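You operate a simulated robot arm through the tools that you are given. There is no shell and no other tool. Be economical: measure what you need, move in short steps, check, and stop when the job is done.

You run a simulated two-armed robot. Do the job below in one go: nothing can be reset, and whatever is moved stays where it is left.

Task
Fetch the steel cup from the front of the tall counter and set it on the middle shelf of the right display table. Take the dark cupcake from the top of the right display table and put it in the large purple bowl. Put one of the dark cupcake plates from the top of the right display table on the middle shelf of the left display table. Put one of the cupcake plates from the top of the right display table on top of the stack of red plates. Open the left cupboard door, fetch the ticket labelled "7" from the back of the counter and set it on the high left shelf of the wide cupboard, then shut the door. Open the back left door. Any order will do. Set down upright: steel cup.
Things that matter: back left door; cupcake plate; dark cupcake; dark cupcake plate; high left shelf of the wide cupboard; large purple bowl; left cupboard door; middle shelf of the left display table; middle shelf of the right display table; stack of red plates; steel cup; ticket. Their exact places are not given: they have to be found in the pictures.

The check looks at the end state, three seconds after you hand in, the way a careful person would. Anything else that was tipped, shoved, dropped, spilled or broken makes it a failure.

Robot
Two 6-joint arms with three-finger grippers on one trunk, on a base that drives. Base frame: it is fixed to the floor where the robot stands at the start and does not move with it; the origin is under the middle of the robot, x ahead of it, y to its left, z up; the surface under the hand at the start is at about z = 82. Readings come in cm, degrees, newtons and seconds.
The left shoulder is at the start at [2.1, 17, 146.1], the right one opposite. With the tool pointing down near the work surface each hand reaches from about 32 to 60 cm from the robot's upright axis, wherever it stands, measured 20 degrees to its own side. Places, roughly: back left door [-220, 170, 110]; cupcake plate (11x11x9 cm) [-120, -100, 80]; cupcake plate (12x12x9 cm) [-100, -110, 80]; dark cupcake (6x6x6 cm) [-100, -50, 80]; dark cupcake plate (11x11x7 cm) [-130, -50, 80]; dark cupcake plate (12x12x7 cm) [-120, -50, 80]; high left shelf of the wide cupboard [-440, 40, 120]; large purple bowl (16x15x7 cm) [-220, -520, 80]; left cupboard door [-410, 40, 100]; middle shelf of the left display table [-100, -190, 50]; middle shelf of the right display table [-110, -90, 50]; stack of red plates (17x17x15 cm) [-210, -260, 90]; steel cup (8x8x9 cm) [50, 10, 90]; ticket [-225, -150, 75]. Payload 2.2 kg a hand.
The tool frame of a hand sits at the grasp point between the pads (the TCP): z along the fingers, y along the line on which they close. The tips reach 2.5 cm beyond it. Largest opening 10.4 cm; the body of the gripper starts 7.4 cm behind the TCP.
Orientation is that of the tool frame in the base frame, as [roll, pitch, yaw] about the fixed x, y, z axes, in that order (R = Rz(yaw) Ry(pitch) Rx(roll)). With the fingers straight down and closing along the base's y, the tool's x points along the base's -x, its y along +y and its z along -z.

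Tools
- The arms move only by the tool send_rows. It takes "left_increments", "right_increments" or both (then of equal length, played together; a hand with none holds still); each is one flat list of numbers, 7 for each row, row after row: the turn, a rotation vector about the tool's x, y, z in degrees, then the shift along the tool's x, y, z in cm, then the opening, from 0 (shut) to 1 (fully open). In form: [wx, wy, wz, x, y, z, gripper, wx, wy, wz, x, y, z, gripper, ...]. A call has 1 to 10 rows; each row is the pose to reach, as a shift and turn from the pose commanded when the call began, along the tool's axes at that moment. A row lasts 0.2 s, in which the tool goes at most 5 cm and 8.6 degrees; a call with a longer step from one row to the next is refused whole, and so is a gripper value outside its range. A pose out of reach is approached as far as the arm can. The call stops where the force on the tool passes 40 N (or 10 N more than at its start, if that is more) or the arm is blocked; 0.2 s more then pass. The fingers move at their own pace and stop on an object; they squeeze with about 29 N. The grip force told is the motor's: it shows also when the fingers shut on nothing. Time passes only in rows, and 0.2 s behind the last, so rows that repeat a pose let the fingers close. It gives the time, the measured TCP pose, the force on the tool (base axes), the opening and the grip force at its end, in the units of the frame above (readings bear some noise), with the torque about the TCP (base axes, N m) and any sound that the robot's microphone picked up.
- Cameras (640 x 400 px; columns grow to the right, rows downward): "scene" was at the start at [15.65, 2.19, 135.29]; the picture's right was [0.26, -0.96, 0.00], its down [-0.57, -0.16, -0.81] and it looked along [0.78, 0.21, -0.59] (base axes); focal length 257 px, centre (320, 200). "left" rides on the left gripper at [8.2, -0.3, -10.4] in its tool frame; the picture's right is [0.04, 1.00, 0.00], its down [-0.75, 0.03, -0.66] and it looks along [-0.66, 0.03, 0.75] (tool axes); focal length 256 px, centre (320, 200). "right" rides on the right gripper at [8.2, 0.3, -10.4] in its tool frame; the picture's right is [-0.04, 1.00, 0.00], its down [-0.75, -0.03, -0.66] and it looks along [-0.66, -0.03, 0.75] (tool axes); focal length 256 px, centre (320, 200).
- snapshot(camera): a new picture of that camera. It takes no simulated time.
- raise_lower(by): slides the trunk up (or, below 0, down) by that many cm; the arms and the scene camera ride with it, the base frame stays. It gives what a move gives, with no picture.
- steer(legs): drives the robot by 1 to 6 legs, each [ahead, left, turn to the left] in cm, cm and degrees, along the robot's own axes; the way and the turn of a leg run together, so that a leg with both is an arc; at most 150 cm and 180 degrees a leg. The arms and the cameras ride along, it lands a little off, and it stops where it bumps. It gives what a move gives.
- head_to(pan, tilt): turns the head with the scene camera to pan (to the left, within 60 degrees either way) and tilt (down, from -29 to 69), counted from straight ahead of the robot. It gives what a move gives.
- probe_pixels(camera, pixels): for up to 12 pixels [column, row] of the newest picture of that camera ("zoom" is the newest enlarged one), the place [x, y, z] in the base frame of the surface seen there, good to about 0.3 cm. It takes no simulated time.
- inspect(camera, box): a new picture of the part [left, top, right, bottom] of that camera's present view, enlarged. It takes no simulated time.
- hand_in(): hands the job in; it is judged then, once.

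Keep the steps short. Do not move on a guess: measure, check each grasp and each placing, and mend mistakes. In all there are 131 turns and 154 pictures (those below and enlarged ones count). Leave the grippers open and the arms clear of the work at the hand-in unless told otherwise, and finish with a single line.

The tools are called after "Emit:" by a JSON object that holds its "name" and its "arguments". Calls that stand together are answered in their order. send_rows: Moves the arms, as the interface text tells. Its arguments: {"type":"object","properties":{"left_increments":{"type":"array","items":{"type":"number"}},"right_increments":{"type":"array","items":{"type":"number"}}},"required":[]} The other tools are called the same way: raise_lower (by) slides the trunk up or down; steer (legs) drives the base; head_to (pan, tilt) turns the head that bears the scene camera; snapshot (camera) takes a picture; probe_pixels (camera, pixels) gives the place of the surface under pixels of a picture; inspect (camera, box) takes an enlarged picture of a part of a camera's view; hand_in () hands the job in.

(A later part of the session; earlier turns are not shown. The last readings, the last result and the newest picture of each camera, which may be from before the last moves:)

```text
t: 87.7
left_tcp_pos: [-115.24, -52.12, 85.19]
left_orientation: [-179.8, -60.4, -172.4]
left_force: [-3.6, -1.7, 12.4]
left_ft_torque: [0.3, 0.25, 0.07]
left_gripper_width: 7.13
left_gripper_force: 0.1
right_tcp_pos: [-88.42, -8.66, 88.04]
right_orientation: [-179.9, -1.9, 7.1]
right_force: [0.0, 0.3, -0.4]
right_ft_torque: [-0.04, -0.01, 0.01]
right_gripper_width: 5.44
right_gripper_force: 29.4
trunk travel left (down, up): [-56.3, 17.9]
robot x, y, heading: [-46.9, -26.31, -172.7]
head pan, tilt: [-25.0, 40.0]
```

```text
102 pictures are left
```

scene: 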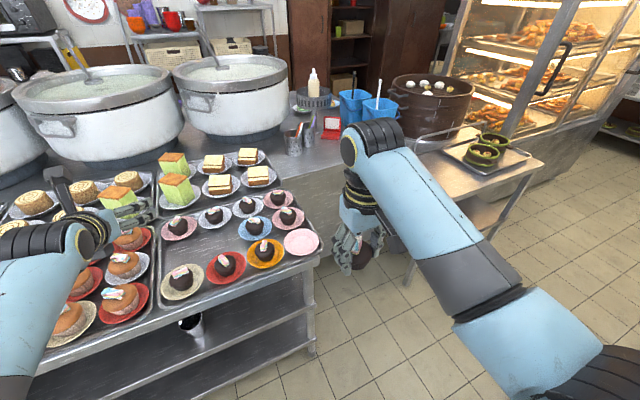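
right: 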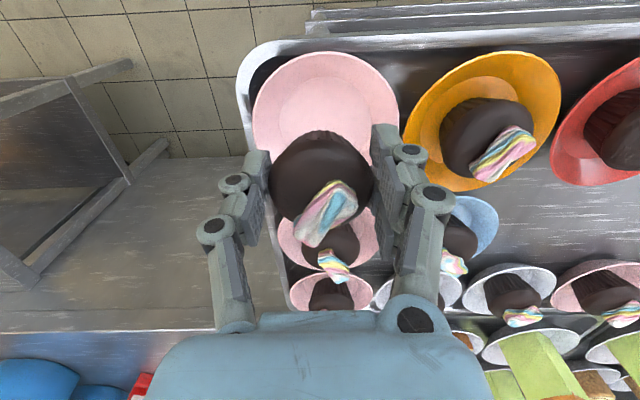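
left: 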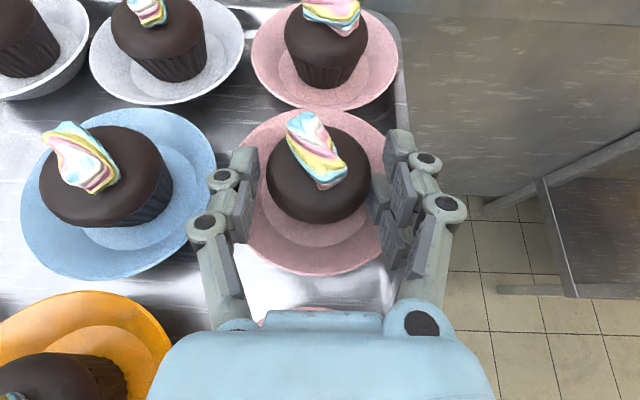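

Fingers touch the plate rim lightly (12 N). I'll ease up 0.5, close, and check the width.

Emit:
{"name": "raise_lower", "arguments": {"by": 0.4}}

Emit:
{"name": "send_rows", "arguments": {"left_increments": [0, 0, 0, 0, 0, 0, 0.5, 0, 0, 0, 0, 0, 0, 0.3, 0, 0, 0, 0, 0, 0, 0, 0, 0, 0, 0, 0, 0, 0, 0, 0, 0, 0, 0, 0, 0]}}

Emit:
{"name": "raise_lower", "arguments": {"by": 3}}

Emit:
{"name": "snapshot", "arguments": {"camera": "left"}}

```text
t: 88.2
left_tcp_pos: [-114.8, -52.11, 85.2]
left_orientation: [-179.7, -60.0, -172.6]
left_force: [0.4, 1.7, 5.6]
left_ft_torque: [0.19, -0.02, -0.08]
left_gripper_width: 6.99
left_gripper_force: 1.6
right_tcp_pos: [-88.59, -8.59, 88.32]
right_orientation: [-179.9, -1.9, 7.1]
right_force: [-0.4, -0.6, -0.6]
right_ft_torque: [0.0, 0.0, -0.01]
right_gripper_width: 5.45
right_gripper_force: 28.7
trunk travel left (down, up): [-56.7, 17.5]
robot x, y, heading: [-46.82, -26.61, -173.1]
head pan, tilt: [-25.0, 40.0]
```

```text
t: 89.4
left_tcp_pos: [-114.96, -52.27, 85.38]
left_orientation: [-179.7, -60.0, -172.5]
left_force: [1.1, -1.3, 2.9]
left_ft_torque: [0.07, -0.09, -0.04]
left_gripper_width: 5.5
left_gripper_force: 29.3
right_tcp_pos: [-88.53, -8.66, 88.36]
right_orientation: [180.0, -2.0, 7.1]
right_force: [-0.6, 0.2, -0.8]
right_ft_torque: [-0.03, 0.0, 0.03]
right_gripper_width: 5.48
right_gripper_force: 28.6
trunk travel left (down, up): [-56.7, 17.5]
robot x, y, heading: [-47.0, -26.63, -172.9]
head pan, tilt: [-25.0, 40.0]
```

```text
t: 90.2
left_tcp_pos: [-115.08, -52.3, 88.11]
left_orientation: [-179.7, -60.1, -172.3]
left_force: [0.1, -0.6, -0.2]
left_ft_torque: [0.01, 0.0, 0.01]
left_gripper_width: 5.41
left_gripper_force: 28.4
right_tcp_pos: [-88.51, -8.6, 91.28]
right_orientation: [-179.9, -2.1, 7.0]
right_force: [-0.3, 0.8, 0.1]
right_ft_torque: [-0.03, 0.01, -0.01]
right_gripper_width: 5.45
right_gripper_force: 29.1
trunk travel left (down, up): [-59.7, 14.5]
robot x, y, heading: [-46.97, -26.48, -173.1]
head pan, tilt: [-25.0, 40.0]
```

```text
101 pictures are left
```

left: 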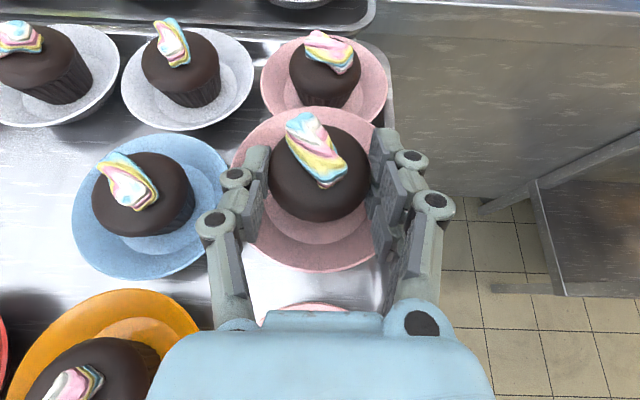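

The plate lifts together with its cupcake. I'll raise it, back off, and travel along the front to the left display table.

Emit:
{"name": "raise_lower", "arguments": {"by": 11}}

Emit:
{"name": "steer", "arguments": {"legs": [[-30, 0, 0], [8, 138.8, 0]]}}

Emit:
{"name": "head_to", "arguments": {"pan": 10, "tilt": 42}}

Emit:
{"name": "snapshot", "arguments": {"camera": "scene"}}

Emit:
{"name": "snapshot", "arguments": {"camera": "left"}}

```text
t: 91.6
left_tcp_pos: [-114.98, -52.12, 99.26]
left_orientation: [-179.7, -60.1, -172.4]
left_force: [0.3, 0.8, -0.3]
left_ft_torque: [0.01, 0.0, -0.01]
left_gripper_width: 5.32
left_gripper_force: 28.6
right_tcp_pos: [-88.54, -8.63, 102.22]
right_orientation: [-179.9, -2.1, 7.0]
right_force: [0.1, 0.4, -0.1]
right_ft_torque: [0.01, 0.0, 0.0]
right_gripper_width: 5.48
right_gripper_force: 29.3
trunk travel left (down, up): [-70.7, 3.5]
robot x, y, heading: [-46.65, -26.63, -172.5]
head pan, tilt: [-25.0, 40.0]
```

```text
t: 100.2
left_tcp_pos: [-74.48, -188.42, 99.35]
left_orientation: [-179.7, -60.1, -171.6]
left_force: [0.5, 0.9, -1.3]
left_ft_torque: [0.02, -0.02, -0.01]
left_gripper_width: 5.32
left_gripper_force: 29.0
right_tcp_pos: [-48.65, -144.6, 102.37]
right_orientation: [-179.8, -2.0, 7.8]
right_force: [0.0, 0.5, 0.0]
right_ft_torque: [0.05, 0.0, 0.02]
right_gripper_width: 5.45
right_gripper_force: 28.9
trunk travel left (down, up): [-70.7, 3.5]
robot x, y, heading: [-7.13, -161.71, -172.2]
head pan, tilt: [-25.0, 40.0]
```

```text
t: 101.2
left_tcp_pos: [-74.6, -188.31, 99.23]
left_orientation: [-179.7, -60.1, -171.8]
left_force: [0.0, -0.2, -0.9]
left_ft_torque: [0.01, -0.03, -0.02]
left_gripper_width: 5.33
left_gripper_force: 29.2
right_tcp_pos: [-48.78, -144.48, 102.4]
right_orientation: [-179.8, -2.0, 7.8]
right_force: [-0.7, 0.0, -0.8]
right_ft_torque: [-0.02, 0.0, -0.01]
right_gripper_width: 5.45
right_gripper_force: 29.2
trunk travel left (down, up): [-70.7, 3.5]
robot x, y, heading: [-6.83, -161.76, -172.3]
head pan, tilt: [10.0, 42.0]
```

```text
100 pictures are left
```

scene: 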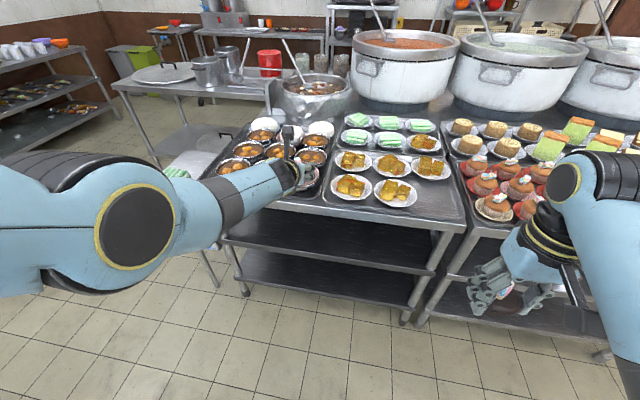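

```text
99 pictures are left
```

left: 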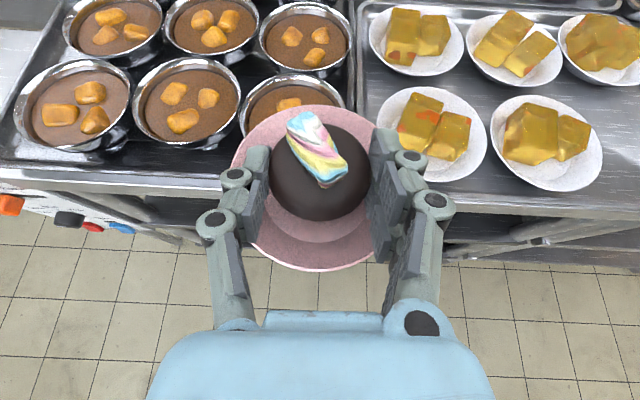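

Emit:
{"name": "probe_pixels", "arguments": {"camera": "scene", "pixels": [[330, 204], [330, 230], [330, 258], [330, 270], [420, 270], [240, 240], [380, 255], [280, 240], [245, 285], [405, 310], [290, 225], [450, 235]]}}

```text
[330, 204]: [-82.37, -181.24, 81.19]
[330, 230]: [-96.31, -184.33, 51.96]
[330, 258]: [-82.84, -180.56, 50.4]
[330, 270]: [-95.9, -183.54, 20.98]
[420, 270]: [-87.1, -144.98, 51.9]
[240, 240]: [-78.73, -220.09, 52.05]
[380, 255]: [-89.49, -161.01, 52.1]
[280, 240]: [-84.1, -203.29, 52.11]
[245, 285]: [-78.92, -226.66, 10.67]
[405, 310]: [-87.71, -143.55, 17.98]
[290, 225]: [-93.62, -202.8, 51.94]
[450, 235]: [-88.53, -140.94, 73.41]
```

The shelf is at z≈52, its front edge at x≈-82 near y=-188, and it's empty. I'll back 5, lower the trunk to shelf height, and check the camera clearance under the top rail.

Emit:
{"name": "steer", "arguments": {"legs": [[-5, 0, 0]]}}

Emit:
{"name": "raise_lower", "arguments": {"by": -35}}

Emit:
{"name": "raise_lower", "arguments": {"by": -6.6}}

Emit:
{"name": "snapshot", "arguments": {"camera": "scene"}}

Emit:
{"name": "inspect", "arguments": {"camera": "scene", "box": [220, 60, 420, 220]}}

```text
t: 102.1
left_tcp_pos: [-69.61, -187.88, 99.36]
left_orientation: [-179.7, -60.2, -171.6]
left_force: [0.3, 0.6, -0.2]
left_ft_torque: [0.01, -0.01, 0.02]
left_gripper_width: 5.35
left_gripper_force: 29.1
right_tcp_pos: [-43.74, -143.93, 102.37]
right_orientation: [-179.9, -2.0, 7.9]
right_force: [-0.4, 0.8, 0.0]
right_ft_torque: [0.0, 0.05, 0.03]
right_gripper_width: 5.48
right_gripper_force: 28.9
trunk travel left (down, up): [-70.7, 3.5]
robot x, y, heading: [-2.34, -161.2, -172.0]
head pan, tilt: [10.0, 42.0]
```

```text
t: 105.5
left_tcp_pos: [-69.65, -187.92, 64.35]
left_orientation: [-179.8, -60.2, -171.6]
left_force: [0.0, -0.4, -0.5]
left_ft_torque: [-0.05, -0.01, 0.03]
left_gripper_width: 5.31
left_gripper_force: 28.9
right_tcp_pos: [-43.83, -144.01, 67.37]
right_orientation: [-179.9, -2.1, 7.9]
right_force: [0.3, -0.3, 0.3]
right_ft_torque: [0.0, 0.0, -0.02]
right_gripper_width: 5.45
right_gripper_force: 29.0
trunk travel left (down, up): [-35.7, 38.5]
robot x, y, heading: [-2.33, -161.19, -171.9]
head pan, tilt: [10.0, 42.0]
```

```text
t: 106.6
left_tcp_pos: [-69.72, -187.89, 57.68]
left_orientation: [-179.7, -60.2, -171.5]
left_force: [0.1, -0.7, -0.2]
left_ft_torque: [-0.03, -0.02, -0.02]
left_gripper_width: 5.33
left_gripper_force: 29.2
right_tcp_pos: [-43.71, -143.87, 60.83]
right_orientation: [-180.0, -1.8, 7.9]
right_force: [-0.2, 0.6, -0.5]
right_ft_torque: [0.03, 0.0, -0.02]
right_gripper_width: 5.44
right_gripper_force: 28.8
trunk travel left (down, up): [-29.1, 45.1]
robot x, y, heading: [-2.0, -161.29, -171.8]
head pan, tilt: [10.0, 42.0]
```

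```text
98 pictures are left
```

scene: 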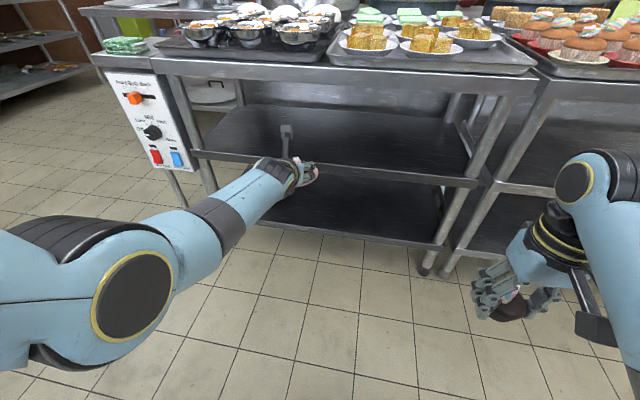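

```text
2.50 times, centred on (320, 140) of scene
```

zoom: 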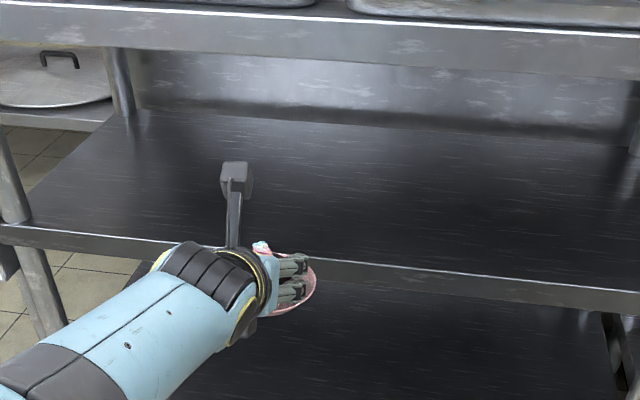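

Emit:
{"name": "probe_pixels", "arguments": {"camera": "zoom", "pixels": [[235, 164], [240, 180], [250, 52], [250, 57], [320, 62], [300, 258], [310, 300], [262, 243]]}}

```text
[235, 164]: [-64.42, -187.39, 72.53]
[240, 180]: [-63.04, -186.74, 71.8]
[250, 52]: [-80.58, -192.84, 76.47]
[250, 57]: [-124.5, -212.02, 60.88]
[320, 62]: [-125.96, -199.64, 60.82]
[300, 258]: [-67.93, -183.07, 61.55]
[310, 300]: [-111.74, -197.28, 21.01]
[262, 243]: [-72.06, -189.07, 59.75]
```

The rail bottom is z≈76.4 and the camera top ≈72.7, so it fits. The plate bottom is about 1.4 cm above the shelf. Driving in 21.5 cm.

Emit:
{"name": "steer", "arguments": {"legs": [[21.5, 0, 0]]}}

Emit:
{"name": "snapshot", "arguments": {"camera": "left"}}

Emit:
{"name": "snapshot", "arguments": {"camera": "scene"}}

```text
t: 108.2
left_tcp_pos: [-91.08, -191.04, 57.68]
left_orientation: [-179.6, -60.1, -171.4]
left_force: [-1.1, -0.5, -0.9]
left_ft_torque: [-0.02, 0.01, -0.04]
left_gripper_width: 5.31
left_gripper_force: 28.7
right_tcp_pos: [-65.18, -146.98, 60.9]
right_orientation: [-179.9, -1.9, 8.0]
right_force: [-0.5, -0.6, -0.1]
right_ft_torque: [-0.01, -0.02, 0.0]
right_gripper_width: 5.43
right_gripper_force: 28.2
trunk travel left (down, up): [-29.1, 45.1]
robot x, y, heading: [-23.54, -163.84, -172.2]
head pan, tilt: [10.0, 42.0]
```

```text
96 pictures are left
```

left: 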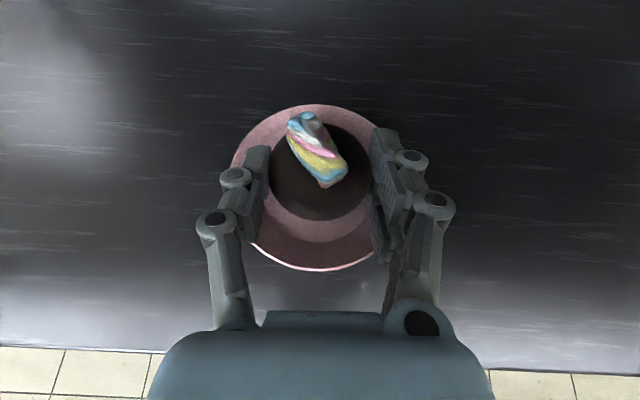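

```text
95 pictures are left
```

scene: 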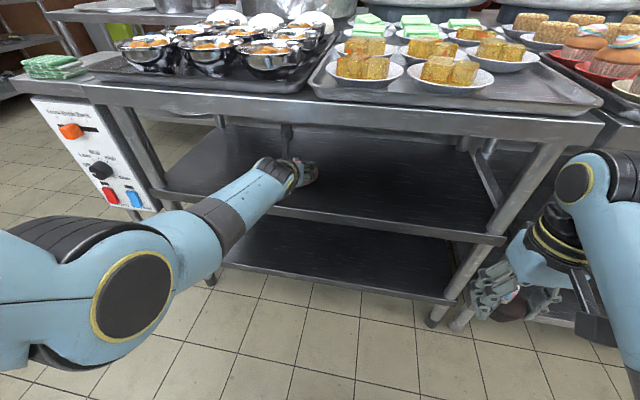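

The plate is fully over the shelf. Lowering to contact.

Emit:
{"name": "raise_lower", "arguments": {"by": -1.0}}

Emit:
{"name": "raise_lower", "arguments": {"by": -0.4}}

Emit:
{"name": "raise_lower", "arguments": {"by": -0.3}}

```text
t: 108.8
left_tcp_pos: [-91.04, -191.04, 56.6]
left_orientation: [-179.8, -60.2, -171.5]
left_force: [0.7, 0.3, -0.5]
left_ft_torque: [0.02, 0.0, 0.01]
left_gripper_width: 5.32
left_gripper_force: 29.3
right_tcp_pos: [-65.2, -147.03, 59.77]
right_orientation: [-179.9, -2.1, 8.1]
right_force: [1.0, -0.3, 0.7]
right_ft_torque: [-0.03, 0.02, -0.02]
right_gripper_width: 5.46
right_gripper_force: 29.1
trunk travel left (down, up): [-28.1, 46.1]
robot x, y, heading: [-23.47, -164.18, -171.9]
head pan, tilt: [10.0, 42.0]
```

```text
t: 109.4
left_tcp_pos: [-91.04, -190.96, 56.39]
left_orientation: [-179.7, -60.4, -171.5]
left_force: [-0.4, -1.5, 8.1]
left_ft_torque: [0.08, -0.1, -0.02]
left_gripper_width: 5.29
left_gripper_force: 29.2
right_tcp_pos: [-65.3, -146.97, 59.45]
right_orientation: [-180.0, -1.9, 8.0]
right_force: [0.2, 0.3, -0.7]
right_ft_torque: [0.0, 0.0, 0.0]
right_gripper_width: 5.46
right_gripper_force: 29.3
trunk travel left (down, up): [-27.7, 46.5]
robot x, y, heading: [-23.49, -164.66, -171.9]
head pan, tilt: [10.0, 42.0]
```

```text
t: 109.9
left_tcp_pos: [-91.01, -190.95, 56.47]
left_orientation: [-179.7, -60.7, -171.5]
left_force: [2.7, -0.9, 22.1]
left_ft_torque: [0.33, -0.33, -0.03]
left_gripper_width: 5.34
left_gripper_force: 28.8
right_tcp_pos: [-65.04, -147.0, 59.14]
right_orientation: [-179.9, -1.9, 8.0]
right_force: [0.0, 0.3, -1.2]
right_ft_torque: [0.0, -0.01, -0.03]
right_gripper_width: 5.47
right_gripper_force: 29.5
trunk travel left (down, up): [-27.4, 46.8]
robot x, y, heading: [-23.5, -164.04, -172.1]
head pan, tilt: [10.0, 42.0]
```

Firm contact. I'll open the fingers, raise 1.8 cm to clear the plate rim, then look.

Emit:
{"name": "send_rows", "arguments": {"left_increments": [0, 0, 0, 0, 0, 0, 0.58, 0, 0, 0, 0, 0, 0, 0.66, 0, 0, 0, 0, 0, 0, 0.68]}}

Emit:
{"name": "raise_lower", "arguments": {"by": 1.8}}

Emit:
{"name": "snapshot", "arguments": {"camera": "left"}}

```text
t: 110.7
left_tcp_pos: [-91.07, -190.97, 56.11]
left_orientation: [-179.8, -60.3, -171.5]
left_force: [-0.7, 2.0, 22.1]
left_ft_torque: [0.65, 0.19, 0.02]
left_gripper_width: 7.32
left_gripper_force: 1.2
right_tcp_pos: [-65.08, -146.89, 59.18]
right_orientation: [180.0, -1.9, 8.0]
right_force: [-0.8, 0.1, -0.7]
right_ft_torque: [0.02, -0.04, -0.03]
right_gripper_width: 5.48
right_gripper_force: 29.0
trunk travel left (down, up): [-27.4, 46.8]
robot x, y, heading: [-23.38, -164.19, -171.9]
head pan, tilt: [10.0, 42.0]
```

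```text
t: 111.3
left_tcp_pos: [-90.97, -191.05, 57.68]
left_orientation: [-179.7, -59.9, -171.7]
left_force: [-0.3, 0.5, -0.4]
left_ft_torque: [-0.03, 0.02, -0.02]
left_gripper_width: 7.05
left_gripper_force: 0.0
right_tcp_pos: [-65.26, -147.1, 60.99]
right_orientation: [-179.8, -2.1, 8.0]
right_force: [-0.2, 0.2, 0.2]
right_ft_torque: [0.04, -0.01, 0.05]
right_gripper_width: 5.47
right_gripper_force: 29.8
trunk travel left (down, up): [-29.2, 45.0]
robot x, y, heading: [-23.65, -164.11, -172.0]
head pan, tilt: [10.0, 42.0]
```

```text
94 pictures are left
```

left: 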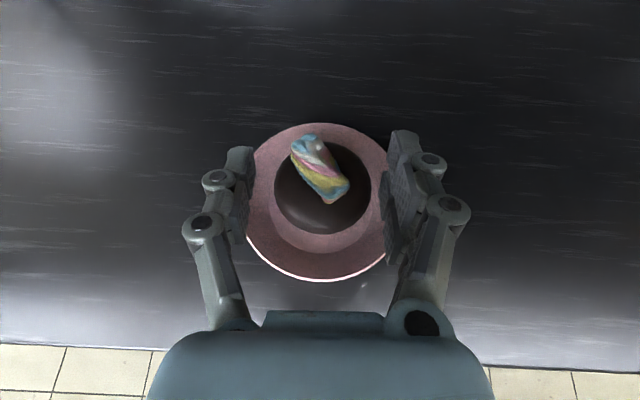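

The plate sits flat on the shelf. I'll raise 1 more, back out, raise the trunk, and drive back to the right table's cupcakes.

Emit:
{"name": "raise_lower", "arguments": {"by": 0.8}}

Emit:
{"name": "steer", "arguments": {"legs": [[-26, 0, 0]]}}

Emit:
{"name": "snapshot", "arguments": {"camera": "scene"}}

Emit:
{"name": "raise_lower", "arguments": {"by": 39}}

Emit:
{"name": "steer", "arguments": {"legs": [[0, -82, 0]]}}

Emit:
{"name": "head_to", "arguments": {"pan": 12, "tilt": 38}}

Emit:
{"name": "snapshot", "arguments": {"camera": "left"}}

Emit:
{"name": "snapshot", "arguments": {"camera": "scene"}}

```text
t: 111.9
left_tcp_pos: [-90.92, -191.05, 58.51]
left_orientation: [-179.7, -60.2, -171.4]
left_force: [0.0, -1.1, -0.8]
left_ft_torque: [0.0, -0.05, 0.01]
left_gripper_width: 7.06
left_gripper_force: 0.1
right_tcp_pos: [-65.29, -146.99, 61.69]
right_orientation: [-179.9, -2.1, 8.1]
right_force: [0.1, 0.4, -0.5]
right_ft_torque: [0.02, -0.01, -0.02]
right_gripper_width: 5.45
right_gripper_force: 28.2
trunk travel left (down, up): [-30.0, 44.2]
robot x, y, heading: [-23.78, -164.47, -172.2]
head pan, tilt: [10.0, 42.0]
```

```text
t: 113.8
left_tcp_pos: [-65.24, -187.97, 58.59]
left_orientation: [-179.8, -60.3, -170.8]
left_force: [0.6, 0.6, -0.3]
left_ft_torque: [-0.02, -0.01, -0.01]
left_gripper_width: 7.06
left_gripper_force: 0.0
right_tcp_pos: [-39.97, -143.89, 61.69]
right_orientation: [-179.9, -2.0, 8.6]
right_force: [0.1, 0.0, -0.3]
right_ft_torque: [-0.03, 0.0, -0.01]
right_gripper_width: 5.47
right_gripper_force: 28.9
trunk travel left (down, up): [-30.0, 44.2]
robot x, y, heading: [1.87, -160.28, -171.4]
head pan, tilt: [10.0, 42.0]
```

```text
93 pictures are left
```

scene: 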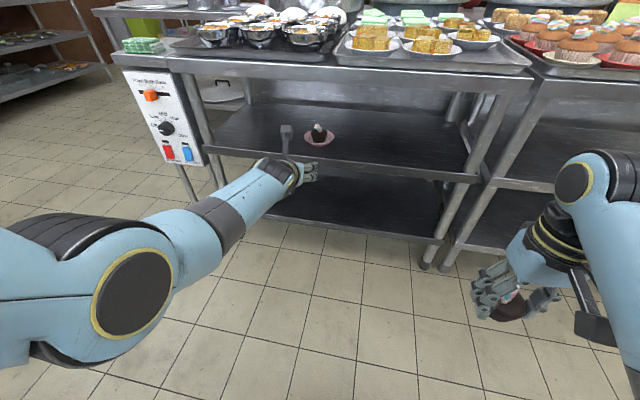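

```text
t: 117.5
left_tcp_pos: [-65.34, -187.99, 97.61]
left_orientation: [-179.7, -60.1, -171.0]
left_force: [0.3, -0.8, 0.9]
left_ft_torque: [0.0, 0.01, -0.05]
left_gripper_width: 7.09
left_gripper_force: 0.0
right_tcp_pos: [-40.0, -143.74, 100.66]
right_orientation: [-179.9, -2.0, 8.7]
right_force: [0.1, 0.7, -0.4]
right_ft_torque: [0.01, 0.0, 0.0]
right_gripper_width: 5.49
right_gripper_force: 29.7
trunk travel left (down, up): [-69.0, 5.2]
robot x, y, heading: [1.85, -160.56, -171.2]
head pan, tilt: [10.0, 42.0]
```

```text
t: 121.8
left_tcp_pos: [-77.38, -107.79, 97.47]
left_orientation: [-179.6, -60.2, -171.4]
left_force: [-0.4, 0.3, -0.3]
left_ft_torque: [-0.01, 0.0, -0.01]
left_gripper_width: 7.08
left_gripper_force: 0.0
right_tcp_pos: [-51.6, -63.7, 100.69]
right_orientation: [-179.9, -2.0, 8.2]
right_force: [-0.2, -0.1, -0.9]
right_ft_torque: [-0.01, -0.01, 0.0]
right_gripper_width: 5.47
right_gripper_force: 28.8
trunk travel left (down, up): [-69.0, 5.2]
robot x, y, heading: [-9.96, -80.79, -172.0]
head pan, tilt: [10.0, 42.0]
```

```text
t: 122.5
left_tcp_pos: [-77.31, -107.63, 97.58]
left_orientation: [-179.8, -60.1, -171.3]
left_force: [0.4, 0.3, -0.4]
left_ft_torque: [-0.01, 0.03, 0.0]
left_gripper_width: 7.06
left_gripper_force: 0.1
right_tcp_pos: [-51.55, -63.69, 100.72]
right_orientation: [-179.8, -1.9, 8.1]
right_force: [0.4, 0.0, -0.2]
right_ft_torque: [0.03, 0.01, 0.0]
right_gripper_width: 5.48
right_gripper_force: 29.0
trunk travel left (down, up): [-69.0, 5.2]
robot x, y, heading: [-9.95, -80.86, -171.9]
head pan, tilt: [12.0, 38.0]
```

```text
92 pictures are left
```

left: 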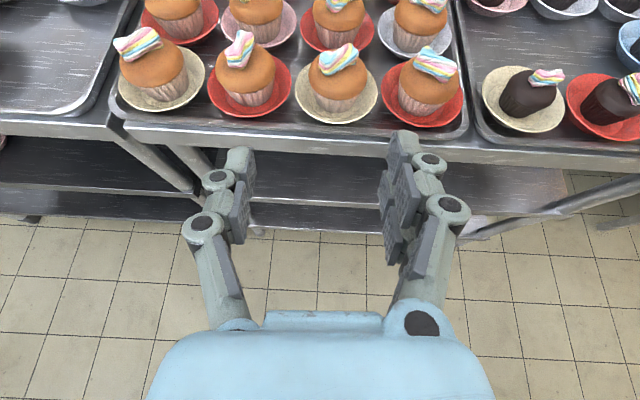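

```text
91 pictures are left
```

scene: 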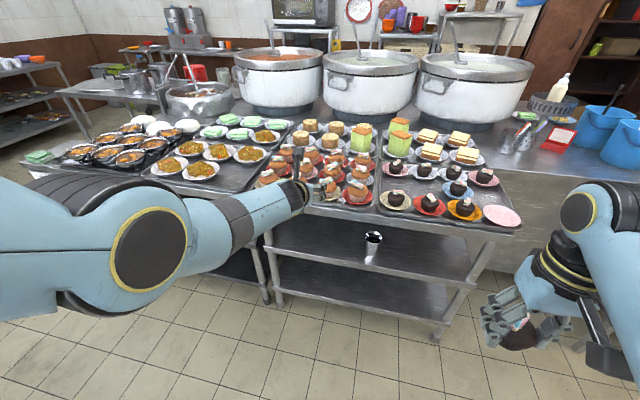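

Both earlier placings look good. I'll measure the front row of cupcakes.

Emit:
{"name": "probe_pixels", "arguments": {"camera": "left", "pixels": [[153, 70], [250, 70], [338, 85], [428, 90], [338, 121], [296, 90], [378, 90], [314, 80], [364, 80], [338, 105], [250, 117], [160, 108]]}}

Emit:
{"name": "inspect", "arguments": {"camera": "left", "box": [100, 0, 480, 150]}}

```text
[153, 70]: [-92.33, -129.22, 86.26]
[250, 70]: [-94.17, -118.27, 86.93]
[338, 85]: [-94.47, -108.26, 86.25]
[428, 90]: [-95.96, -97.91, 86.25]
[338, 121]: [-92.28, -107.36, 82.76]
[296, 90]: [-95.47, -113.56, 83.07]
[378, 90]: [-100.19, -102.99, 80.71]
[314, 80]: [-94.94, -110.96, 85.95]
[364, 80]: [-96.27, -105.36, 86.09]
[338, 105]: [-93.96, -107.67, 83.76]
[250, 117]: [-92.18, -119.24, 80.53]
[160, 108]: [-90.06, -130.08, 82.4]
```

```text
1.68 times, centred on (290, 75) of left
```

zoom: 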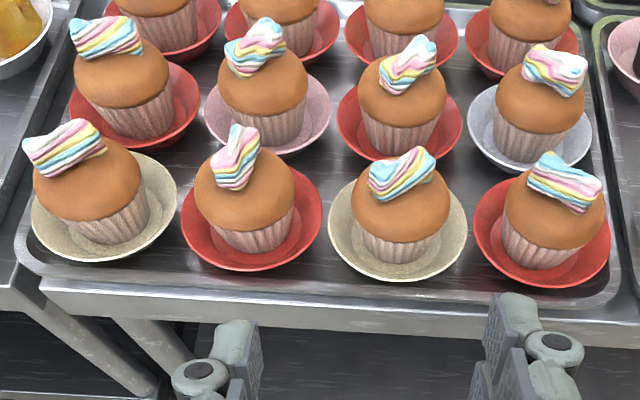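

I'll take the cream plate's cupcake, centred at about (-98.2, -108.2). Driving to pre-position with fingers at 8.9 cm.

Emit:
{"name": "send_rows", "arguments": {"left_increments": [0, 0, 0, 0, 0, 0, 0.86, 0, 0, 0, 0, 0, 0, 0.86]}}

Emit:
{"name": "steer", "arguments": {"legs": [[12, -2.5, 0]]}}

Emit:
{"name": "raise_lower", "arguments": {"by": -6}}

Emit:
{"name": "snapshot", "arguments": {"camera": "left"}}

```text
t: 123.1
left_tcp_pos: [-77.35, -107.61, 97.53]
left_orientation: [-179.7, -60.2, -171.5]
left_force: [-0.5, 0.4, -0.2]
left_ft_torque: [0.0, 0.01, 0.02]
left_gripper_width: 8.95
left_gripper_force: 0.0
right_tcp_pos: [-51.66, -63.75, 100.62]
right_orientation: [-179.9, -2.0, 8.1]
right_force: [0.2, -0.5, -0.4]
right_ft_torque: [0.02, 0.04, -0.01]
right_gripper_width: 5.46
right_gripper_force: 29.2
trunk travel left (down, up): [-69.0, 5.2]
robot x, y, heading: [-9.66, -80.72, -171.9]
head pan, tilt: [12.0, 38.0]
```

```text
t: 124.3
left_tcp_pos: [-89.23, -106.92, 97.49]
left_orientation: [-179.6, -60.1, -171.4]
left_force: [0.6, -0.2, -0.4]
left_ft_torque: [-0.01, -0.01, -0.03]
left_gripper_width: 8.95
left_gripper_force: 0.1
right_tcp_pos: [-63.68, -62.92, 100.6]
right_orientation: [-179.9, -2.0, 8.2]
right_force: [-1.0, -0.3, -1.3]
right_ft_torque: [0.01, -0.05, 0.0]
right_gripper_width: 5.46
right_gripper_force: 28.5
trunk travel left (down, up): [-69.0, 5.2]
robot x, y, heading: [-21.38, -79.9, -171.9]
head pan, tilt: [12.0, 38.0]
```

```text
t: 125.3
left_tcp_pos: [-89.22, -106.91, 91.59]
left_orientation: [-179.7, -60.1, -171.4]
left_force: [-0.3, -0.6, 0.4]
left_ft_torque: [0.01, 0.02, 0.01]
left_gripper_width: 8.92
left_gripper_force: 0.0
right_tcp_pos: [-63.58, -62.9, 94.69]
right_orientation: [-180.0, -2.0, 8.1]
right_force: [-0.2, -0.6, -0.1]
right_ft_torque: [0.0, -0.01, 0.02]
right_gripper_width: 5.43
right_gripper_force: 29.3
trunk travel left (down, up): [-63.0, 11.2]
robot x, y, heading: [-21.69, -79.7, -171.8]
head pan, tilt: [12.0, 38.0]
```

```text
89 pictures are left
```

left: 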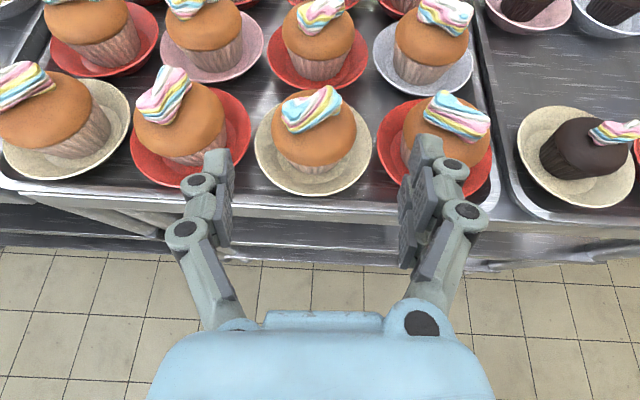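

Emit:
{"name": "probe_pixels", "arguments": {"camera": "left", "pixels": [[274, 130], [354, 130], [257, 150], [370, 150], [312, 193], [314, 150], [314, 100], [314, 175]]}}

```text
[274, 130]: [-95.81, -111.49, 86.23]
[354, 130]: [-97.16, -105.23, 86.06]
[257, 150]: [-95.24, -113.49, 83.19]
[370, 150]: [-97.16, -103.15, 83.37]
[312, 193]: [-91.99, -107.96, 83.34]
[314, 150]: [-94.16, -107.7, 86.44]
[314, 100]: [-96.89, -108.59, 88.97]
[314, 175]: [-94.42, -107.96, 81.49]
```

Target (-97.4, -108.5, 85.7). Driving 8.3 ahead with the fingers above, then lowering.

Emit:
{"name": "steer", "arguments": {"legs": [[8.3, 0.4, 0]]}}

Emit:
{"name": "raise_lower", "arguments": {"by": -3}}

Emit:
{"name": "snapshot", "arguments": {"camera": "left"}}

```text
t: 126.4
left_tcp_pos: [-97.75, -108.45, 91.41]
left_orientation: [-179.7, -60.0, -171.4]
left_force: [0.2, 0.4, -0.8]
left_ft_torque: [0.02, 0.0, 0.02]
left_gripper_width: 8.96
left_gripper_force: 0.0
right_tcp_pos: [-71.89, -64.52, 94.62]
right_orientation: [-180.0, -2.1, 8.1]
right_force: [-0.8, -0.2, -0.1]
right_ft_torque: [0.01, -0.04, -0.01]
right_gripper_width: 5.46
right_gripper_force: 28.8
trunk travel left (down, up): [-63.0, 11.2]
robot x, y, heading: [-29.98, -81.59, -171.8]
head pan, tilt: [12.0, 38.0]
```

```text
t: 127.1
left_tcp_pos: [-97.4, -108.5, 88.74]
left_orientation: [-179.6, -60.2, -171.5]
left_force: [0.2, -0.5, 0.4]
left_ft_torque: [-0.01, 0.01, 0.0]
left_gripper_width: 8.96
left_gripper_force: 0.1
right_tcp_pos: [-71.76, -64.38, 91.74]
right_orientation: [-179.9, -2.0, 8.2]
right_force: [-0.2, 0.3, -0.3]
right_ft_torque: [0.01, -0.01, 0.01]
right_gripper_width: 5.48
right_gripper_force: 29.2
trunk travel left (down, up): [-60.0, 14.2]
robot x, y, heading: [-29.82, -81.38, -172.0]
head pan, tilt: [12.0, 38.0]
```

```text
88 pictures are left
```

left: 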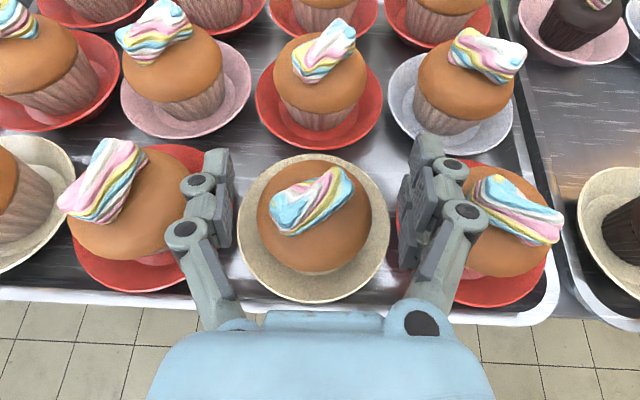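

Centred. The neighbours are close, so I'll narrow the opening to 7.9 cm and then lower 3 cm.

Emit:
{"name": "send_rows", "arguments": {"left_increments": [0, 0, 0, 0, 0, 0, 0.76, 0, 0, 0, 0, 0, 0, 0.76]}}

Emit:
{"name": "raise_lower", "arguments": {"by": -2.9}}

Emit:
{"name": "snapshot", "arguments": {"camera": "left"}}

```text
t: 127.7
left_tcp_pos: [-97.56, -108.38, 88.51]
left_orientation: [-179.6, -60.2, -171.4]
left_force: [-0.1, 1.1, 0.5]
left_ft_torque: [0.02, 0.0, 0.0]
left_gripper_width: 7.9
left_gripper_force: 0.1
right_tcp_pos: [-71.92, -64.39, 91.61]
right_orientation: [-179.9, -2.0, 8.1]
right_force: [-0.6, 0.4, -1.0]
right_ft_torque: [-0.01, -0.01, -0.03]
right_gripper_width: 5.46
right_gripper_force: 28.9
trunk travel left (down, up): [-60.0, 14.2]
robot x, y, heading: [-29.84, -81.26, -171.8]
head pan, tilt: [12.0, 38.0]
```

```text
t: 128.5
left_tcp_pos: [-97.6, -108.22, 86.21]
left_orientation: [-179.8, -60.6, -171.3]
left_force: [-1.5, 0.8, 19.4]
left_ft_torque: [0.46, 0.26, 0.03]
left_gripper_width: 8.05
left_gripper_force: 0.2
right_tcp_pos: [-71.64, -64.29, 88.91]
right_orientation: [180.0, -2.0, 8.0]
right_force: [0.3, -0.4, -0.9]
right_ft_torque: [-0.01, -0.02, 0.03]
right_gripper_width: 5.46
right_gripper_force: 29.1
trunk travel left (down, up): [-57.1, 17.1]
robot x, y, heading: [-29.71, -81.45, -171.9]
head pan, tilt: [12.0, 38.0]
```

```text
87 pictures are left
```

left: 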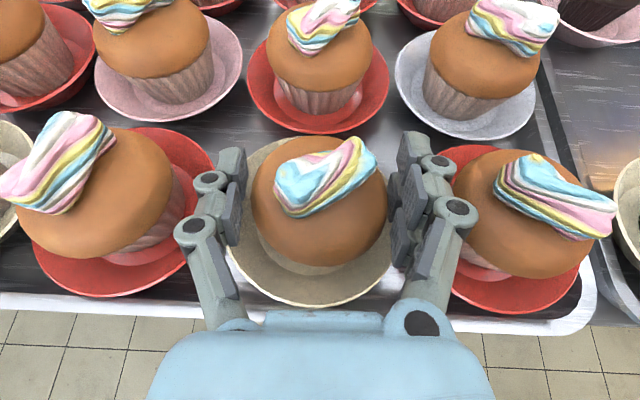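

Contact with the plate at TCP 86.2. I'll ease up 0.5, close, and check.

Emit:
{"name": "raise_lower", "arguments": {"by": 0.5}}

Emit:
{"name": "send_rows", "arguments": {"left_increments": [0, 0, 0, 0, 0, 0, 0.6, 0, 0, 0, 0, 0, 0, 0.4, 0, 0, 0, 0, 0, 0, 0, 0, 0, 0, 0, 0, 0, 0, 0, 0, 0, 0, 0, 0, 0]}}

Emit:
{"name": "raise_lower", "arguments": {"by": 4}}

Emit:
{"name": "snapshot", "arguments": {"camera": "left"}}

```text
t: 129.0
left_tcp_pos: [-97.41, -108.44, 86.26]
left_orientation: [-179.6, -60.1, -171.5]
left_force: [-1.2, 2.0, 11.0]
left_ft_torque: [0.32, 0.22, 0.02]
left_gripper_width: 7.88
left_gripper_force: 0.1
right_tcp_pos: [-71.71, -64.39, 89.4]
right_orientation: [180.0, -1.8, 8.2]
right_force: [0.5, 0.1, -1.1]
right_ft_torque: [0.01, -0.02, 0.0]
right_gripper_width: 5.48
right_gripper_force: 28.9
trunk travel left (down, up): [-57.6, 16.6]
robot x, y, heading: [-29.9, -81.65, -171.9]
head pan, tilt: [12.0, 38.0]
```

```text
t: 130.2
left_tcp_pos: [-97.24, -108.32, 86.23]
left_orientation: [-179.6, -60.3, -171.3]
left_force: [1.4, 3.1, 12.3]
left_ft_torque: [0.44, -0.01, -0.03]
left_gripper_width: 7.03
left_gripper_force: 29.2
right_tcp_pos: [-71.73, -64.37, 89.24]
right_orientation: [-179.9, -1.9, 8.1]
right_force: [0.9, -0.2, 0.1]
right_ft_torque: [0.04, 0.01, 0.02]
right_gripper_width: 5.45
right_gripper_force: 28.9
trunk travel left (down, up): [-57.6, 16.6]
robot x, y, heading: [-29.94, -81.49, -172.0]
head pan, tilt: [12.0, 38.0]
```

```text
t: 131.0
left_tcp_pos: [-97.53, -108.54, 90.05]
left_orientation: [-179.7, -60.0, -171.4]
left_force: [0.3, -0.8, -1.4]
left_ft_torque: [-0.02, -0.06, 0.02]
left_gripper_width: 7.01
left_gripper_force: 29.6
right_tcp_pos: [-71.8, -64.37, 93.22]
right_orientation: [-179.9, -2.0, 8.1]
right_force: [-0.2, 0.1, -0.6]
right_ft_torque: [0.01, -0.01, 0.02]
right_gripper_width: 5.44
right_gripper_force: 29.4
trunk travel left (down, up): [-61.6, 12.6]
robot x, y, heading: [-29.84, -81.45, -172.0]
head pan, tilt: [12.0, 38.0]
```

```text
86 pictures are left
```

left: 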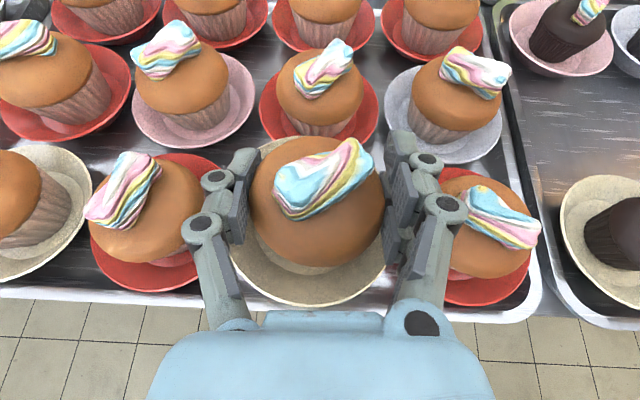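

The cupcake comes up with its plate, held at 7.0 cm. I'll raise, back off, travel left past the left table, and look toward the plate stack.

Emit:
{"name": "raise_lower", "arguments": {"by": 12}}

Emit:
{"name": "steer", "arguments": {"legs": [[-25, 0, 0], [8, 75, 0], [8, 75, 0]]}}

Emit:
{"name": "head_to", "arguments": {"pan": 10, "tilt": 25}}

Emit:
{"name": "snapshot", "arguments": {"camera": "scene"}}

Emit:
{"name": "head_to", "arguments": {"pan": 55, "tilt": 25}}

Emit:
{"name": "snapshot", "arguments": {"camera": "scene"}}

```text
t: 132.5
left_tcp_pos: [-97.59, -108.52, 102.11]
left_orientation: [-179.7, -60.1, -171.4]
left_force: [0.0, 0.0, -1.7]
left_ft_torque: [-0.03, 0.03, 0.02]
left_gripper_width: 6.99
left_gripper_force: 29.5
right_tcp_pos: [-71.77, -64.46, 105.27]
right_orientation: [-179.9, -1.9, 8.1]
right_force: [0.1, 0.7, 0.2]
right_ft_torque: [-0.02, 0.04, 0.02]
right_gripper_width: 5.45
right_gripper_force: 29.1
trunk travel left (down, up): [-73.6, 0.6]
robot x, y, heading: [-29.93, -81.33, -171.9]
head pan, tilt: [12.0, 38.0]
```

```text
t: 141.7
left_tcp_pos: [-68.07, -253.33, 102.21]
left_orientation: [-179.6, -60.0, -172.5]
left_force: [-0.4, 0.3, -2.2]
left_ft_torque: [-0.02, 0.03, -0.03]
left_gripper_width: 6.99
left_gripper_force: 29.6
right_tcp_pos: [-41.63, -209.98, 105.21]
right_orientation: [-179.9, -2.0, 7.1]
right_force: [-0.1, -0.4, -0.3]
right_ft_torque: [0.0, -0.02, 0.03]
right_gripper_width: 5.46
right_gripper_force: 29.1
trunk travel left (down, up): [-73.6, 0.6]
robot x, y, heading: [-0.29, -227.48, -173.1]
head pan, tilt: [12.0, 38.0]
```

```text
t: 142.4
left_tcp_pos: [-67.99, -253.47, 102.2]
left_orientation: [-179.6, -60.1, -172.4]
left_force: [0.4, 0.9, -1.1]
left_ft_torque: [-0.01, -0.01, -0.01]
left_gripper_width: 6.98
left_gripper_force: 28.7
right_tcp_pos: [-41.57, -209.98, 105.26]
right_orientation: [-180.0, -2.0, 7.1]
right_force: [-0.3, -1.3, -0.1]
right_ft_torque: [0.01, 0.02, 0.05]
right_gripper_width: 5.45
right_gripper_force: 29.3
trunk travel left (down, up): [-73.6, 0.6]
robot x, y, heading: [0.1, -227.71, -172.9]
head pan, tilt: [10.0, 25.0]
```

```text
85 pictures are left
```

scene: 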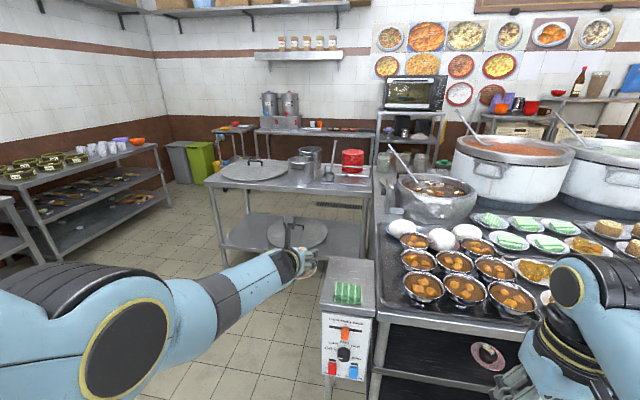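

```text
t: 143.6
left_tcp_pos: [-68.06, -253.54, 102.24]
left_orientation: [-179.7, -60.1, -172.4]
left_force: [0.0, -0.8, -0.9]
left_ft_torque: [-0.02, 0.01, -0.02]
left_gripper_width: 6.97
left_gripper_force: 29.1
right_tcp_pos: [-41.54, -209.9, 105.3]
right_orientation: [-180.0, -1.9, 7.1]
right_force: [0.0, -0.3, -0.5]
right_ft_torque: [-0.02, -0.01, 0.01]
right_gripper_width: 5.5
right_gripper_force: 29.6
trunk travel left (down, up): [-73.6, 0.6]
robot x, y, heading: [-0.17, -227.49, -172.8]
head pan, tilt: [55.0, 25.0]
```

```text
84 pictures are left
```

scene: 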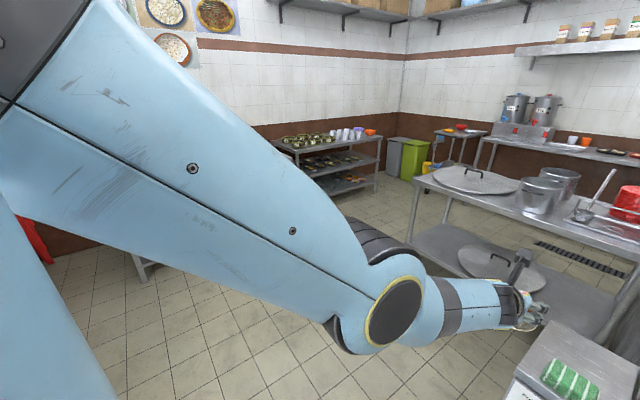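

I see the red stack at right, (628,200), on the lid/pot table, and the purple bowl probably near (355,131) on the far shelf unit. I'll measure them.

Emit:
{"name": "probe_pixels", "arguments": {"camera": "scene", "pixels": [[628, 188], [622, 205], [420, 190], [500, 215], [600, 250], [358, 133], [372, 132], [335, 135], [280, 148], [375, 140], [560, 330], [590, 365]]}}

Emit:
{"name": "inspect", "arguments": {"camera": "scene", "box": [260, 110, 400, 200]}}

```text
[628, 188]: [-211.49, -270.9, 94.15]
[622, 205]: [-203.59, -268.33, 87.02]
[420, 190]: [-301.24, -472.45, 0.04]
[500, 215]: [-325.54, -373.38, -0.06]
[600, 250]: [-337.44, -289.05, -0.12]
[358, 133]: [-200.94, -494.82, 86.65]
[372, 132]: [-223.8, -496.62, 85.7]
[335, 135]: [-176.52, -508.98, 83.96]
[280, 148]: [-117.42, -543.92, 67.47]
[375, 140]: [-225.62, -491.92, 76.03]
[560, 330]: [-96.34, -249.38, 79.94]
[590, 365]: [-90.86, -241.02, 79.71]
```

```text
4.44 times, centred on (330, 155) of scene
```

zoom: 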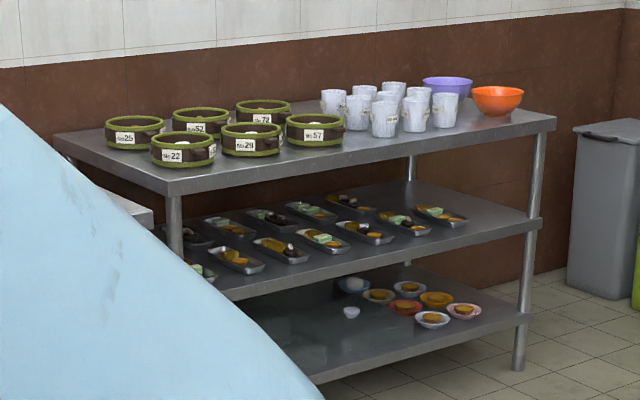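

The bowl is on the far shelf unit's top and the stack is on the pot table. I'll move to open floor in front of the pot table and look again.

Emit:
{"name": "steer", "arguments": {"legs": [[28.8, 69.5, 0], [0, 0, -20]]}}

Emit:
{"name": "head_to", "arguments": {"pan": 0, "tilt": 32}}

Emit:
{"name": "snapshot", "arguments": {"camera": "scene"}}

```text
t: 148.7
left_tcp_pos: [-92.43, -300.26, 102.04]
left_orientation: [-179.7, -60.1, 167.9]
left_force: [-0.4, -0.4, -1.8]
left_ft_torque: [-0.04, 0.01, 0.03]
left_gripper_width: 6.92
left_gripper_force: 29.2
right_tcp_pos: [-52.68, -268.36, 105.33]
right_orientation: [-179.9, -1.9, -12.8]
right_force: [-0.3, 0.2, 0.2]
right_ft_torque: [0.02, 0.03, 0.0]
right_gripper_width: 5.45
right_gripper_force: 28.6
trunk travel left (down, up): [-73.6, 0.6]
robot x, y, heading: [-19.63, -298.83, 167.4]
head pan, tilt: [55.0, 25.0]
```

```text
t: 149.9
left_tcp_pos: [-92.48, -300.27, 102.17]
left_orientation: [-179.7, -60.2, 167.7]
left_force: [-0.6, -0.4, -0.8]
left_ft_torque: [-0.01, 0.0, 0.01]
left_gripper_width: 6.95
left_gripper_force: 29.5
right_tcp_pos: [-52.75, -268.27, 105.38]
right_orientation: [-179.9, -2.0, -12.7]
right_force: [-0.1, -0.4, -0.9]
right_ft_torque: [-0.02, 0.0, 0.01]
right_gripper_width: 5.48
right_gripper_force: 29.6
trunk travel left (down, up): [-73.6, 0.6]
robot x, y, heading: [-19.36, -299.32, 167.3]
head pan, tilt: [0.0, 32.0]
```

```text
82 pictures are left
```

scene: 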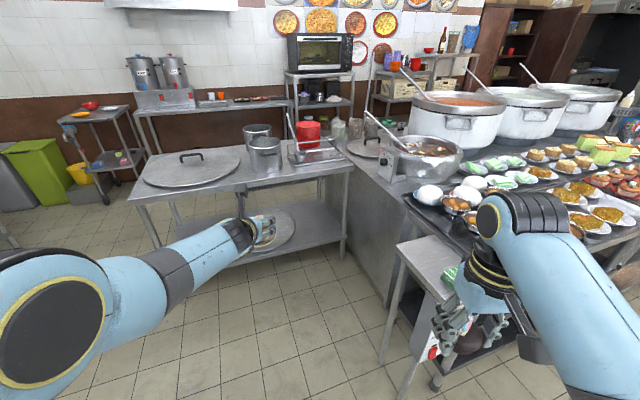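

Emit:
{"name": "inspect", "arguments": {"camera": "scene", "box": [230, 100, 390, 200]}}

Emit:
{"name": "probe_pixels", "arguments": {"camera": "scene", "pixels": [[308, 122], [308, 140], [297, 124], [320, 124], [345, 167], [240, 185], [140, 200], [340, 250], [398, 245], [385, 365], [265, 150], [350, 180]]}}

```text
4.00 times, centred on (310, 150) of scene
```

zoom: 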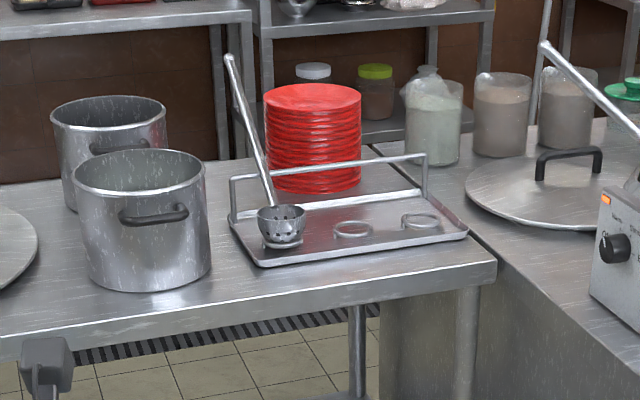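

```text
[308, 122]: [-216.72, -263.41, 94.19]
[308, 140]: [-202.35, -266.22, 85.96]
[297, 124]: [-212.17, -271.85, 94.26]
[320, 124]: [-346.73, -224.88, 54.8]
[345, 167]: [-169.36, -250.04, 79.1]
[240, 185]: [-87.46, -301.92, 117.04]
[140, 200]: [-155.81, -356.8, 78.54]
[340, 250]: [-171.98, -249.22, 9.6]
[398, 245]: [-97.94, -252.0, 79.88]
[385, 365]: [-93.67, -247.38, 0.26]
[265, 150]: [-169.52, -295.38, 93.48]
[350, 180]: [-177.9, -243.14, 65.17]
```

The stack's top is z≈94.2, centred near (-211,-262), at the back of the pot table. I'll probably reach it from the aisle behind. First I'll deliver the dark cupcake to the bowl: turn left to face the far unit, drive halfway, and look.

Emit:
{"name": "probe_pixels", "arguments": {"camera": "scene", "pixels": [[180, 105], [230, 108], [215, 150], [260, 100], [300, 90], [350, 105], [110, 160], [130, 190]]}}

Emit:
{"name": "steer", "arguments": {"legs": [[0, 0, 77], [92, -40, 0]]}}

Emit:
{"name": "head_to", "arguments": {"pan": 0, "tilt": 28}}

Emit:
{"name": "snapshot", "arguments": {"camera": "scene"}}

```text
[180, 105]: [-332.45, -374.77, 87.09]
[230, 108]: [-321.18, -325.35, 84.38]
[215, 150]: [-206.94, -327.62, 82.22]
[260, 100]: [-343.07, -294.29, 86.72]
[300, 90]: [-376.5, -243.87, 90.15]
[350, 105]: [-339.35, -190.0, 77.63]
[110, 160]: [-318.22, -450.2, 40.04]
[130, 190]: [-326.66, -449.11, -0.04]
```

```text
t: 158.4
left_tcp_pos: [-105.24, -438.75, 102.12]
left_orientation: [-179.6, -60.1, -113.1]
left_force: [-0.3, -0.2, -1.0]
left_ft_torque: [-0.01, 0.0, -0.02]
left_gripper_width: 6.91
left_gripper_force: 28.9
right_tcp_pos: [-129.21, -393.62, 105.19]
right_orientation: [-179.9, -2.1, 66.4]
right_force: [-0.1, 0.5, -0.1]
right_ft_torque: [0.01, -0.01, 0.0]
right_gripper_width: 5.47
right_gripper_force: 28.9
trunk travel left (down, up): [-73.6, 0.6]
robot x, y, heading: [-92.32, -367.04, -113.7]
head pan, tilt: [0.0, 32.0]
```

```text
t: 159.1
left_tcp_pos: [-105.26, -438.71, 102.08]
left_orientation: [-179.7, -60.1, -113.2]
left_force: [0.0, -0.7, -1.9]
left_ft_torque: [0.03, -0.01, 0.0]
left_gripper_width: 6.9
left_gripper_force: 29.2
right_tcp_pos: [-129.25, -393.68, 105.2]
right_orientation: [180.0, -2.0, 66.4]
right_force: [-0.3, 0.4, -0.4]
right_ft_torque: [0.0, 0.0, -0.02]
right_gripper_width: 5.46
right_gripper_force: 29.5
trunk travel left (down, up): [-73.6, 0.6]
robot x, y, heading: [-93.09, -366.85, -113.7]
head pan, tilt: [0.0, 28.0]
```

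```text
80 pictures are left
```

scene: 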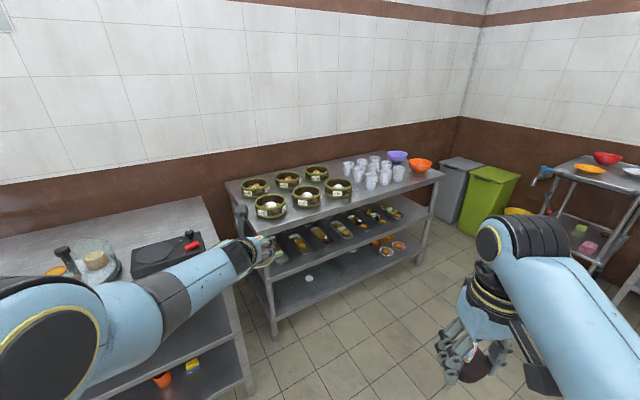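

Emit:
{"name": "inspect", "arguments": {"camera": "scene", "box": [320, 140, 450, 220]}}

Emit:
{"name": "probe_pixels", "arguments": {"camera": "scene", "pixels": [[397, 154], [397, 161], [388, 154], [407, 154], [420, 160], [440, 173], [265, 225], [350, 200], [371, 178], [398, 168], [428, 185], [225, 185]]}}

```text
4.92 times, centred on (385, 180) of scene
```

zoom: 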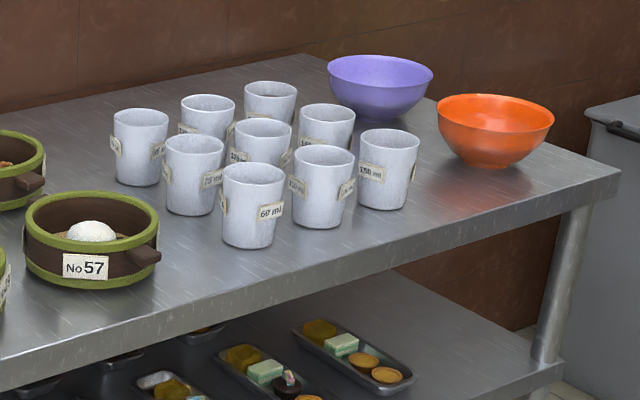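

```text
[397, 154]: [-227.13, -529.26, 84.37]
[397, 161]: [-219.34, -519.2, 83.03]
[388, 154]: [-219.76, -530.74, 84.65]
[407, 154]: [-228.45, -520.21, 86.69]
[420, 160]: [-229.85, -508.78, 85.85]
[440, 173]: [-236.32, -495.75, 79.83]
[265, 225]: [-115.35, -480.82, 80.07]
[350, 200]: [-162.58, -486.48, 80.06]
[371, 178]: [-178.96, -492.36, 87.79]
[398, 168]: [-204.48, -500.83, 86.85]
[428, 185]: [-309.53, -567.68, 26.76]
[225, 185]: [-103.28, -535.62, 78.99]
```

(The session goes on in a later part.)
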